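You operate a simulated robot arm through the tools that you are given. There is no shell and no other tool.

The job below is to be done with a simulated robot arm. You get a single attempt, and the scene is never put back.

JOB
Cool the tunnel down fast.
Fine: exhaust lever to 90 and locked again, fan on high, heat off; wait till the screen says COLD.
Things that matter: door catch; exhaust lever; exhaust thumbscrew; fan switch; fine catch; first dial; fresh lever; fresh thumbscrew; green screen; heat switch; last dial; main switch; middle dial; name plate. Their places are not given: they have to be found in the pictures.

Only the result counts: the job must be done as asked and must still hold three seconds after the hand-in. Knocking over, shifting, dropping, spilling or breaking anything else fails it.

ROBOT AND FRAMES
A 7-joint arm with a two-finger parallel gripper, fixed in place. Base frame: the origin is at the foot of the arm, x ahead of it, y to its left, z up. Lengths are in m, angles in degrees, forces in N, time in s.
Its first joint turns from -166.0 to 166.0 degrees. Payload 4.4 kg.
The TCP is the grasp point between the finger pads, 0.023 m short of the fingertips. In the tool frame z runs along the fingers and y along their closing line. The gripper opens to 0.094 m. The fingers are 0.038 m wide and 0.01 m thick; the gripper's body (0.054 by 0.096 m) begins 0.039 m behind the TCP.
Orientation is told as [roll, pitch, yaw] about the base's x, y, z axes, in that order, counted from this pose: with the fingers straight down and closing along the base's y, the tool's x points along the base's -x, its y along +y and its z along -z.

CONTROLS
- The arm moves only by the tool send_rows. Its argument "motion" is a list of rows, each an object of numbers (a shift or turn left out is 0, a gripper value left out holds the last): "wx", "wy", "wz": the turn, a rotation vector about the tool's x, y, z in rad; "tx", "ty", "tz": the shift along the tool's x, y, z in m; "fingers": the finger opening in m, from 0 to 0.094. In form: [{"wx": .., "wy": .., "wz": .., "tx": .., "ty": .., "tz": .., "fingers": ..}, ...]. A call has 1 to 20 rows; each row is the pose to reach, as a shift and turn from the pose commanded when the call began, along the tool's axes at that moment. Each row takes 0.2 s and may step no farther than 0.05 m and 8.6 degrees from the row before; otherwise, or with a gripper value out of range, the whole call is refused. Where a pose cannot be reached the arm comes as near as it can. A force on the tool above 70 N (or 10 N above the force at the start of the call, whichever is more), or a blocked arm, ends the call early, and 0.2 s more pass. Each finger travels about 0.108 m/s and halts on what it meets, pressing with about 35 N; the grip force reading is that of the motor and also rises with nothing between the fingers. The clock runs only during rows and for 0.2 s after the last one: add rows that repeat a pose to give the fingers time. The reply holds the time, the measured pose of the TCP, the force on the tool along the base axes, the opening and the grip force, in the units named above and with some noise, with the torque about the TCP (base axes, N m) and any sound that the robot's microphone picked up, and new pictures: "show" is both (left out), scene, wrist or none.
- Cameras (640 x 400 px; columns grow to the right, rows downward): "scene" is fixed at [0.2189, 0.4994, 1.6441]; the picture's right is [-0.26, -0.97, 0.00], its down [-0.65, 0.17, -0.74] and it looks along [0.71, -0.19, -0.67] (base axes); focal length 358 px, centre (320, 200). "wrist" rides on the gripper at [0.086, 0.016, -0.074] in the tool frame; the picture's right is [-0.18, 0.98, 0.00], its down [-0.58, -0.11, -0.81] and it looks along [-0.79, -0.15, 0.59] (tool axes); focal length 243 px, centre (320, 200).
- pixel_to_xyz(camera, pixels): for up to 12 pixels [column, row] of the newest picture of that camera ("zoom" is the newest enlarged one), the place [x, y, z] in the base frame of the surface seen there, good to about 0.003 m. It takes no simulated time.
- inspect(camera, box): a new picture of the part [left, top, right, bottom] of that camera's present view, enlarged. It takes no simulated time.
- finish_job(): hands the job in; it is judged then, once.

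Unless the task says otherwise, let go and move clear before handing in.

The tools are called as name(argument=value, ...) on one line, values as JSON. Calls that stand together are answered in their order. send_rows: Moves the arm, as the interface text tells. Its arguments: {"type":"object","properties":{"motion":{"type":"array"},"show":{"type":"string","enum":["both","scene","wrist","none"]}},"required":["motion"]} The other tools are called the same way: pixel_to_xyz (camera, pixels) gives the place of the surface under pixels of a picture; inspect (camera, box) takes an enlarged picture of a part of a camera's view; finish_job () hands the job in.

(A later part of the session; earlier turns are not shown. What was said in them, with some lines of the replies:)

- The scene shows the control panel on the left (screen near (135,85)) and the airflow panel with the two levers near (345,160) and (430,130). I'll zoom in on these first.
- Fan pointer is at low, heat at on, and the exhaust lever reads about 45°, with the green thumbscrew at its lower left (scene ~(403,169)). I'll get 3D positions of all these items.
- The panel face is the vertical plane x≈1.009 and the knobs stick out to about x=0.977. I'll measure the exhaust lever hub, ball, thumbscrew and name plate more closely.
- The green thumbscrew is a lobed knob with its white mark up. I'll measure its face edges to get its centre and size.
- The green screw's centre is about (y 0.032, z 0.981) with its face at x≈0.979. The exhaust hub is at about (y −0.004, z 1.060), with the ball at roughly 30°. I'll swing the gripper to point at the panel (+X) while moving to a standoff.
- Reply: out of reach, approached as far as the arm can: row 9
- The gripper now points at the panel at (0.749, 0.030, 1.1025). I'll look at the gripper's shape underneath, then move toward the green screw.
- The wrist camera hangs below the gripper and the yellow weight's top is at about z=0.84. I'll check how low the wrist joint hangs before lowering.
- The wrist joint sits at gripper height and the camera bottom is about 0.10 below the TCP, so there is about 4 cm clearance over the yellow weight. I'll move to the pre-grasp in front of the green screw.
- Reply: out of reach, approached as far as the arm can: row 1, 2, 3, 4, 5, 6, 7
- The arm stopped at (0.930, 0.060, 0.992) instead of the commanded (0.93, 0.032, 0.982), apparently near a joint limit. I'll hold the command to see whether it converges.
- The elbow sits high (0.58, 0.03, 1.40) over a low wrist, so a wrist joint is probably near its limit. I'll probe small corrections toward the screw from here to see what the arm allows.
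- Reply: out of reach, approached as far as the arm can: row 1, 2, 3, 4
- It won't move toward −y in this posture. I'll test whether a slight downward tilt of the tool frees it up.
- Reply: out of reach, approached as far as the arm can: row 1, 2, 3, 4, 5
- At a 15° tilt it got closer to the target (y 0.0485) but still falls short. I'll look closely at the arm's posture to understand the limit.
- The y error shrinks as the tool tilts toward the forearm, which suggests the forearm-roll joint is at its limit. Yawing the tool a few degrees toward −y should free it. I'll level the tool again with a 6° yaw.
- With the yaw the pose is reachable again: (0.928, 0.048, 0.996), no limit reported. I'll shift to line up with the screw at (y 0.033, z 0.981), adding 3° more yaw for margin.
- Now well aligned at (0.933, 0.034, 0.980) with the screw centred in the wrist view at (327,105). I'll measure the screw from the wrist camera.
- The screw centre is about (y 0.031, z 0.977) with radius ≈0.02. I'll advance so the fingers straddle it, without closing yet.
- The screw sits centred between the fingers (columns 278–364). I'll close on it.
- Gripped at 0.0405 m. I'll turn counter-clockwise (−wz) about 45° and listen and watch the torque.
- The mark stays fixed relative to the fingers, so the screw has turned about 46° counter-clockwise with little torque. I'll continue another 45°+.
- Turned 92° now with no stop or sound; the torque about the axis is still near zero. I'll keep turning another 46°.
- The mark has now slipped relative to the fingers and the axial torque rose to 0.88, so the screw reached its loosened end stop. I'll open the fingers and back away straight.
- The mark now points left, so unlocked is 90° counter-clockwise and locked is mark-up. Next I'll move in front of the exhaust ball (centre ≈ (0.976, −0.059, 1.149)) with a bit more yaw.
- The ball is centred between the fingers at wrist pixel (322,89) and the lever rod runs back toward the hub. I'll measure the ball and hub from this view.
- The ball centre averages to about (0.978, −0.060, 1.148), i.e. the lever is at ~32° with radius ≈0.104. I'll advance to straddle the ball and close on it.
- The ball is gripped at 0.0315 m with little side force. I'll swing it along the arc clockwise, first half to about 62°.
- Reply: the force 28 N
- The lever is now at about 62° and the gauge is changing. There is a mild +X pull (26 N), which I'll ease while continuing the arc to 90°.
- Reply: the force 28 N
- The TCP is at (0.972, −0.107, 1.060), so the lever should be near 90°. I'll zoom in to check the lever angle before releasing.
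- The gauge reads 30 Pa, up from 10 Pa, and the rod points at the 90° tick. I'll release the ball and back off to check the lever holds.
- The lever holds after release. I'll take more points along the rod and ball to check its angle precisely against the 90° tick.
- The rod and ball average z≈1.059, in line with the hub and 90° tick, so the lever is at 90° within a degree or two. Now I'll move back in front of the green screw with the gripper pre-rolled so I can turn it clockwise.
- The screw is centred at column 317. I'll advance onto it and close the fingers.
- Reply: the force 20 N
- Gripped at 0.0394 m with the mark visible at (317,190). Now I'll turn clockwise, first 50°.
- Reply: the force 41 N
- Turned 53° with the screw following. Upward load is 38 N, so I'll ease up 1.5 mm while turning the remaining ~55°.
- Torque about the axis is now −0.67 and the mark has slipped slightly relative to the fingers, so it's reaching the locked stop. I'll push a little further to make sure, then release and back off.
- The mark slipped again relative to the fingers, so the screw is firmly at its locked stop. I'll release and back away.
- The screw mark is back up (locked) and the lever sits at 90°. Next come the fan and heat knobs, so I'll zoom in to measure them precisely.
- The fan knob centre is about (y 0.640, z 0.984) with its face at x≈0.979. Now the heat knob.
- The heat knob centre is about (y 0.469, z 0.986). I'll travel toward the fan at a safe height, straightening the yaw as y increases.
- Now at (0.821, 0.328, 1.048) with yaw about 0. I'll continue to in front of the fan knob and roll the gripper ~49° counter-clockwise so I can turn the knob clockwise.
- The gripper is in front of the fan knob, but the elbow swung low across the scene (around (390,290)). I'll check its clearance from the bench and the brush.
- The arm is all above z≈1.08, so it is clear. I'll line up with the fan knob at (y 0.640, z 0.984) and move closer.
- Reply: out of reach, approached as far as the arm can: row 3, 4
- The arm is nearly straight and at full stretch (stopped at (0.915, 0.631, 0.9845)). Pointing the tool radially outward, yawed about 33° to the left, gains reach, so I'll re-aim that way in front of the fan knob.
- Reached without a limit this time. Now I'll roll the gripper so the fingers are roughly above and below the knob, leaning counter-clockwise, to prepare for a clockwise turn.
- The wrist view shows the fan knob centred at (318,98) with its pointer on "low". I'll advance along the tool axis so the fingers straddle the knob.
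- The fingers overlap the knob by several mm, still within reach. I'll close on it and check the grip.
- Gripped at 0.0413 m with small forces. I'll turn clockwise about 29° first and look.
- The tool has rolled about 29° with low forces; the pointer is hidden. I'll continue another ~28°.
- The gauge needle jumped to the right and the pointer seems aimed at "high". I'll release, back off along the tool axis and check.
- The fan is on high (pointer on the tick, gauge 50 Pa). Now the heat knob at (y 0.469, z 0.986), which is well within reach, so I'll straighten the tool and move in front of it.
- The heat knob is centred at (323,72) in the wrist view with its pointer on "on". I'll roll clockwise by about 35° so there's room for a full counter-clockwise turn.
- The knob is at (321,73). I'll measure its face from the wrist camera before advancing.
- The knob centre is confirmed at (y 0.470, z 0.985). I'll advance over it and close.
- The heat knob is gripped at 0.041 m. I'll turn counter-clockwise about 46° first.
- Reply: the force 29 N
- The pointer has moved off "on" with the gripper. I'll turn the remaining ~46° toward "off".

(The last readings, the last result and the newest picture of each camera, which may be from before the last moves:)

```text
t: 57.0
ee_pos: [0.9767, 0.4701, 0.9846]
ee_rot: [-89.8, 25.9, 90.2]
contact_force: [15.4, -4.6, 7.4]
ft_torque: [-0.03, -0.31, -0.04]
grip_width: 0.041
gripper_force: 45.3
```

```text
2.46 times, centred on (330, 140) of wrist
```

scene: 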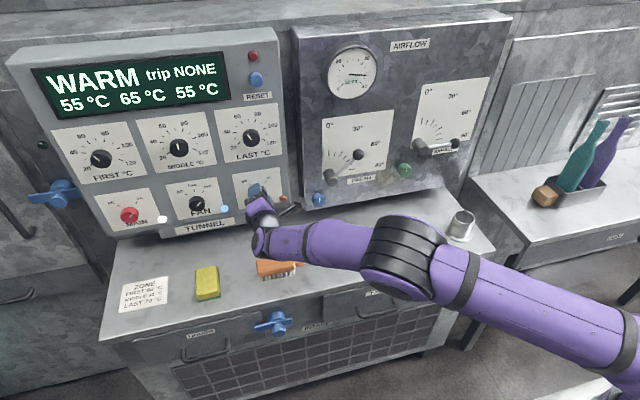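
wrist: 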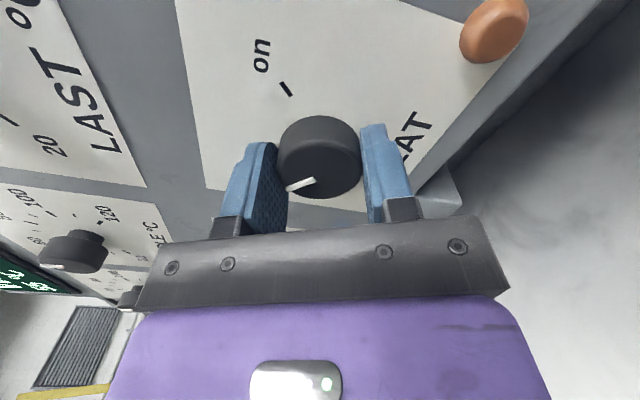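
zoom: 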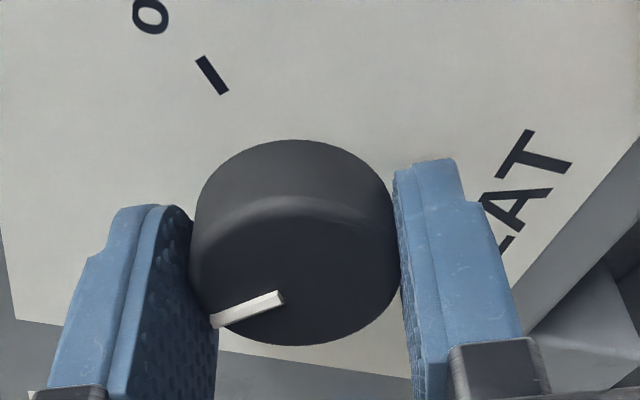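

The heat lamp is off and the screen reads WARM with the temperatures dropping. I'll release, back off and check the heat pointer.

send_rows(motion=[{"fingers": 0.068}, {"fingers": 0.068}, {"tz": -0.02}, {"tz": -0.05}, {"tz": -0.09}, {"tz": -0.13}, {"tz": -0.17}, {"tz": -0.17}])

inspect(camera="scene", box=[165, 165, 305, 245])

```text
t: 58.8
ee_pos: [0.8064, 0.4706, 0.9836]
ee_rot: [-89.8, 25.8, 90.3]
contact_force: [0.3, -0.3, 0.4]
ft_torque: [-0.03, -0.02, -0.01]
grip_width: 0.0681
gripper_force: 0.1
```

scene: 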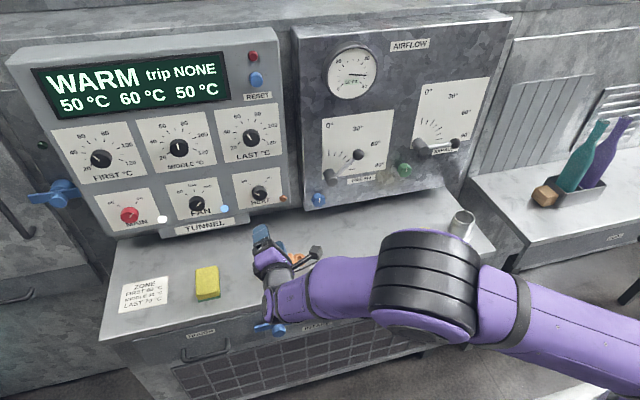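
wrist: 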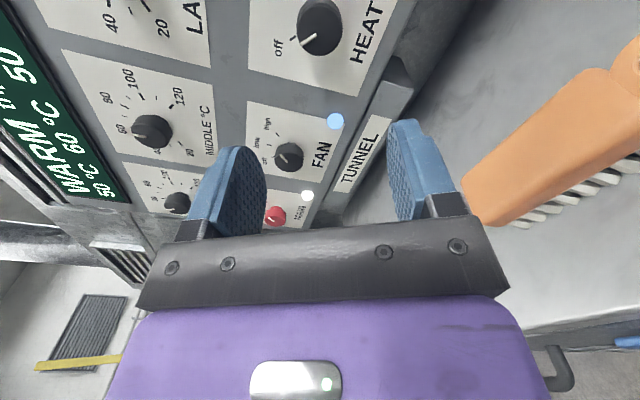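

```text
4.57 times, centred on (235, 205) of scene
```

zoom: 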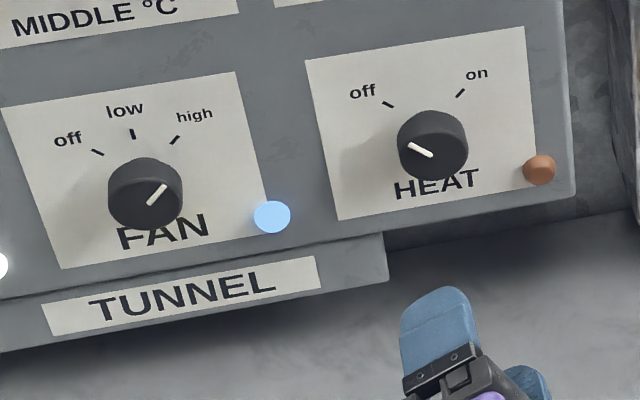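

Heat is at "off", fan at "high", and the temperatures are now 50/60/50. I'll lift the arm clear and wait for COLD.

send_rows(motion=[{"tx": 0.011, "ty": -0.0225}, {"tx": 0.022, "ty": -0.045}, {"tx": 0.0325, "ty": -0.0675}, {"tx": 0.0435, "ty": -0.09}, {"tx": 0.0435, "ty": -0.09}, {"tx": 0.0435, "ty": -0.09}, {"tx": 0.0435, "ty": -0.09}, {"tx": 0.0435, "ty": -0.09}, {"tx": 0.0435, "ty": -0.09}, {"tx": 0.0435, "ty": -0.09}, {"tx": 0.0435, "ty": -0.09}, {"tx": 0.0435, "ty": -0.09}, {"tx": 0.0435, "ty": -0.09}, {"tx": 0.0435, "ty": -0.09}, {"tx": 0.0435, "ty": -0.09}, {"tx": 0.0435, "ty": -0.09}, {"tx": 0.0435, "ty": -0.09}, {"tx": 0.0435, "ty": -0.09}, {"tx": 0.0435, "ty": -0.09}, {"tx": 0.0435, "ty": -0.09}], show="scene")

```text
t: 63.0
ee_pos: [0.8047, 0.4719, 1.0851]
ee_rot: [-89.8, 25.9, 90.3]
contact_force: [0.1, 0.2, 0.3]
ft_torque: [-0.02, 0.04, -0.02]
grip_width: 0.0678
gripper_force: 0.0
```

scene: 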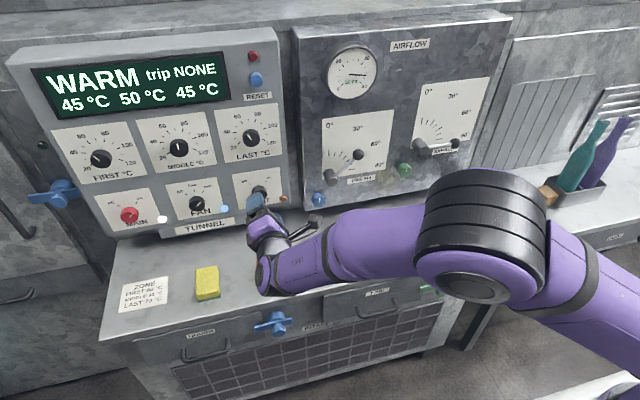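

The screen still reads WARM at 45/50/45, and the arm is clear. I'll keep waiting.

send_rows(motion=[{"tz": 0}, {"tz": 0}, {"tz": 0}, {"tz": 0}, {"tz": 0}, {"tz": 0}, {"tz": 0}, {"tz": 0}, {"tz": 0}, {"tz": 0}, {"tz": 0}, {"tz": 0}, {"tz": 0}, {"tz": 0}, {"tz": 0}, {"tz": 0}, {"tz": 0}, {"tz": 0}, {"tz": 0}, {"tz": 0}], show="scene")

```text
t: 67.2
ee_pos: [0.806, 0.4716, 1.0845]
ee_rot: [-89.8, 25.8, 90.2]
contact_force: [-0.3, 0.0, 0.7]
ft_torque: [-0.03, 0.02, 0.01]
grip_width: 0.0678
gripper_force: 0.1
```

scene: 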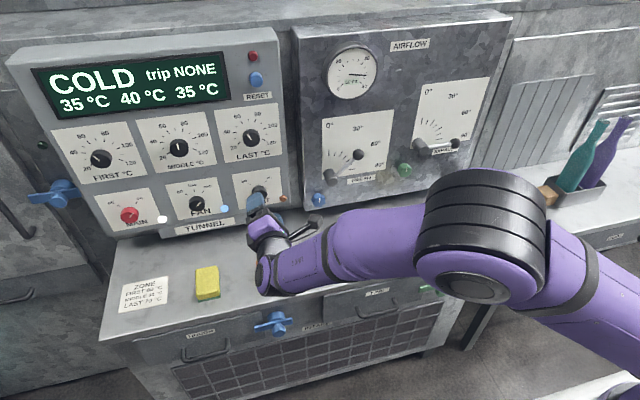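

The screen now says COLD (35/40/35, trip NONE). I'll check the lever, screw and knobs once more before handing in.

inspect(camera="scene", box=[295, 40, 485, 210])

inspect(camera="scene", box=[385, 75, 485, 185])

inspect(camera="scene", box=[10, 30, 310, 240])

```text
2.35 times, centred on (390, 125) of scene
```

zoom: 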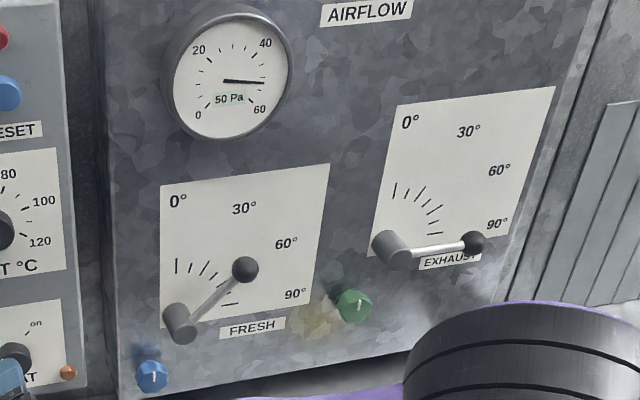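

```text
3.64 times, centred on (435, 130) of scene
```

zoom: 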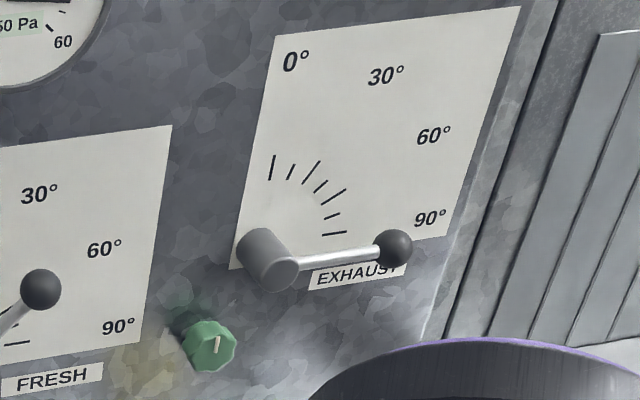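

```text
1.90 times, centred on (160, 135) of scene
```

zoom: 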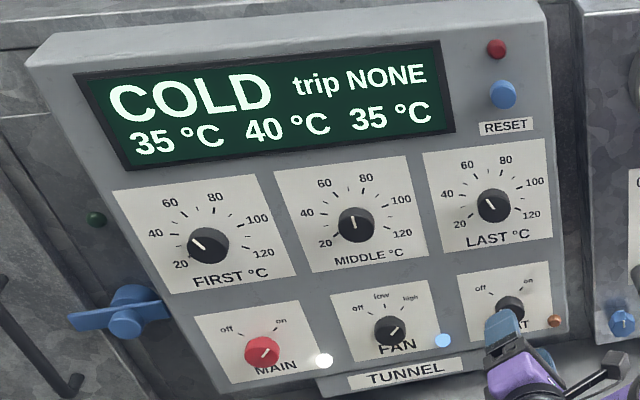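

Everything matches: COLD, exhaust on the 90° tick with its screw mark up, fan on high. I'll pull the arm back further, wait for margin, and check that the loose items are undisturbed.

send_rows(motion=[{"tx": 0.011, "ty": -0.0225, "tz": -0.02}, {"tx": 0.022, "ty": -0.045, "tz": -0.04}, {"tx": 0.0325, "ty": -0.0675, "tz": -0.06}, {"tx": 0.0435, "ty": -0.09, "tz": -0.08}, {"tx": 0.055, "ty": -0.1125, "tz": -0.1}, {"tx": 0.055, "ty": -0.1125, "tz": -0.1}, {"tx": 0.055, "ty": -0.1125, "tz": -0.1}, {"tx": 0.055, "ty": -0.1125, "tz": -0.1}, {"tx": 0.055, "ty": -0.1125, "tz": -0.1}, {"tx": 0.055, "ty": -0.1125, "tz": -0.1}, {"tx": 0.055, "ty": -0.1125, "tz": -0.1}, {"tx": 0.055, "ty": -0.1125, "tz": -0.1}], show="both")

```text
t: 69.8
ee_pos: [0.7061, 0.4697, 1.2105]
ee_rot: [-89.9, 25.8, 90.3]
contact_force: [-0.7, 0.1, 0.8]
ft_torque: [0.01, 0.01, -0.01]
grip_width: 0.068
gripper_force: 0.2
```

scene: 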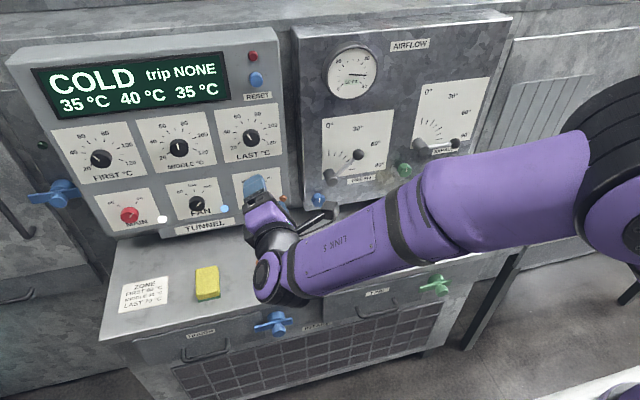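
wrist: 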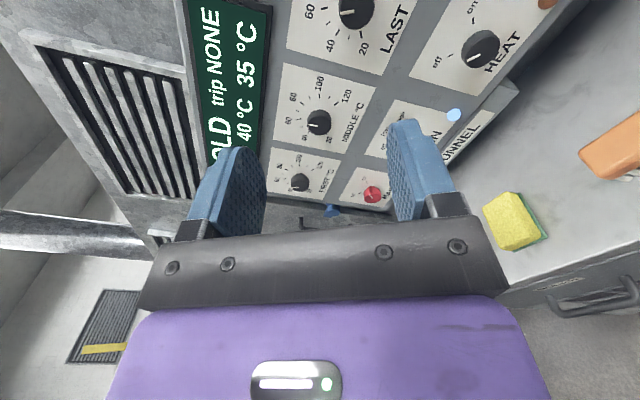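

The screen holds COLD with trip NONE. Heat is off, fan is high, the exhaust lever is at 90° and locked, and the arm is clear with the bench items undisturbed. I'm handing in.

finish_job()

```text
The job is handed in.
```

The tunnel is cooled down. The screen reads COLD at 35/40/35 °C with trip NONE, and it held that for the few seconds I watched before handing in.

- **Exhaust lever:** it is on the 90° tick, within a degree or two by my measurements. Its green thumbscrew is turned back to its stop, with the mark up as it was at the start.
- **Fan:** it is on high, and the airflow gauge settled at 50 Pa.
- **Heat:** it is off and its lamp is out.

I let go of everything and moved the arm clear. I touched nothing else. In the last pictures the yellow sponge and orange brush looked undisturbed. The yellow weight and metal cup were hidden behind the arm then.
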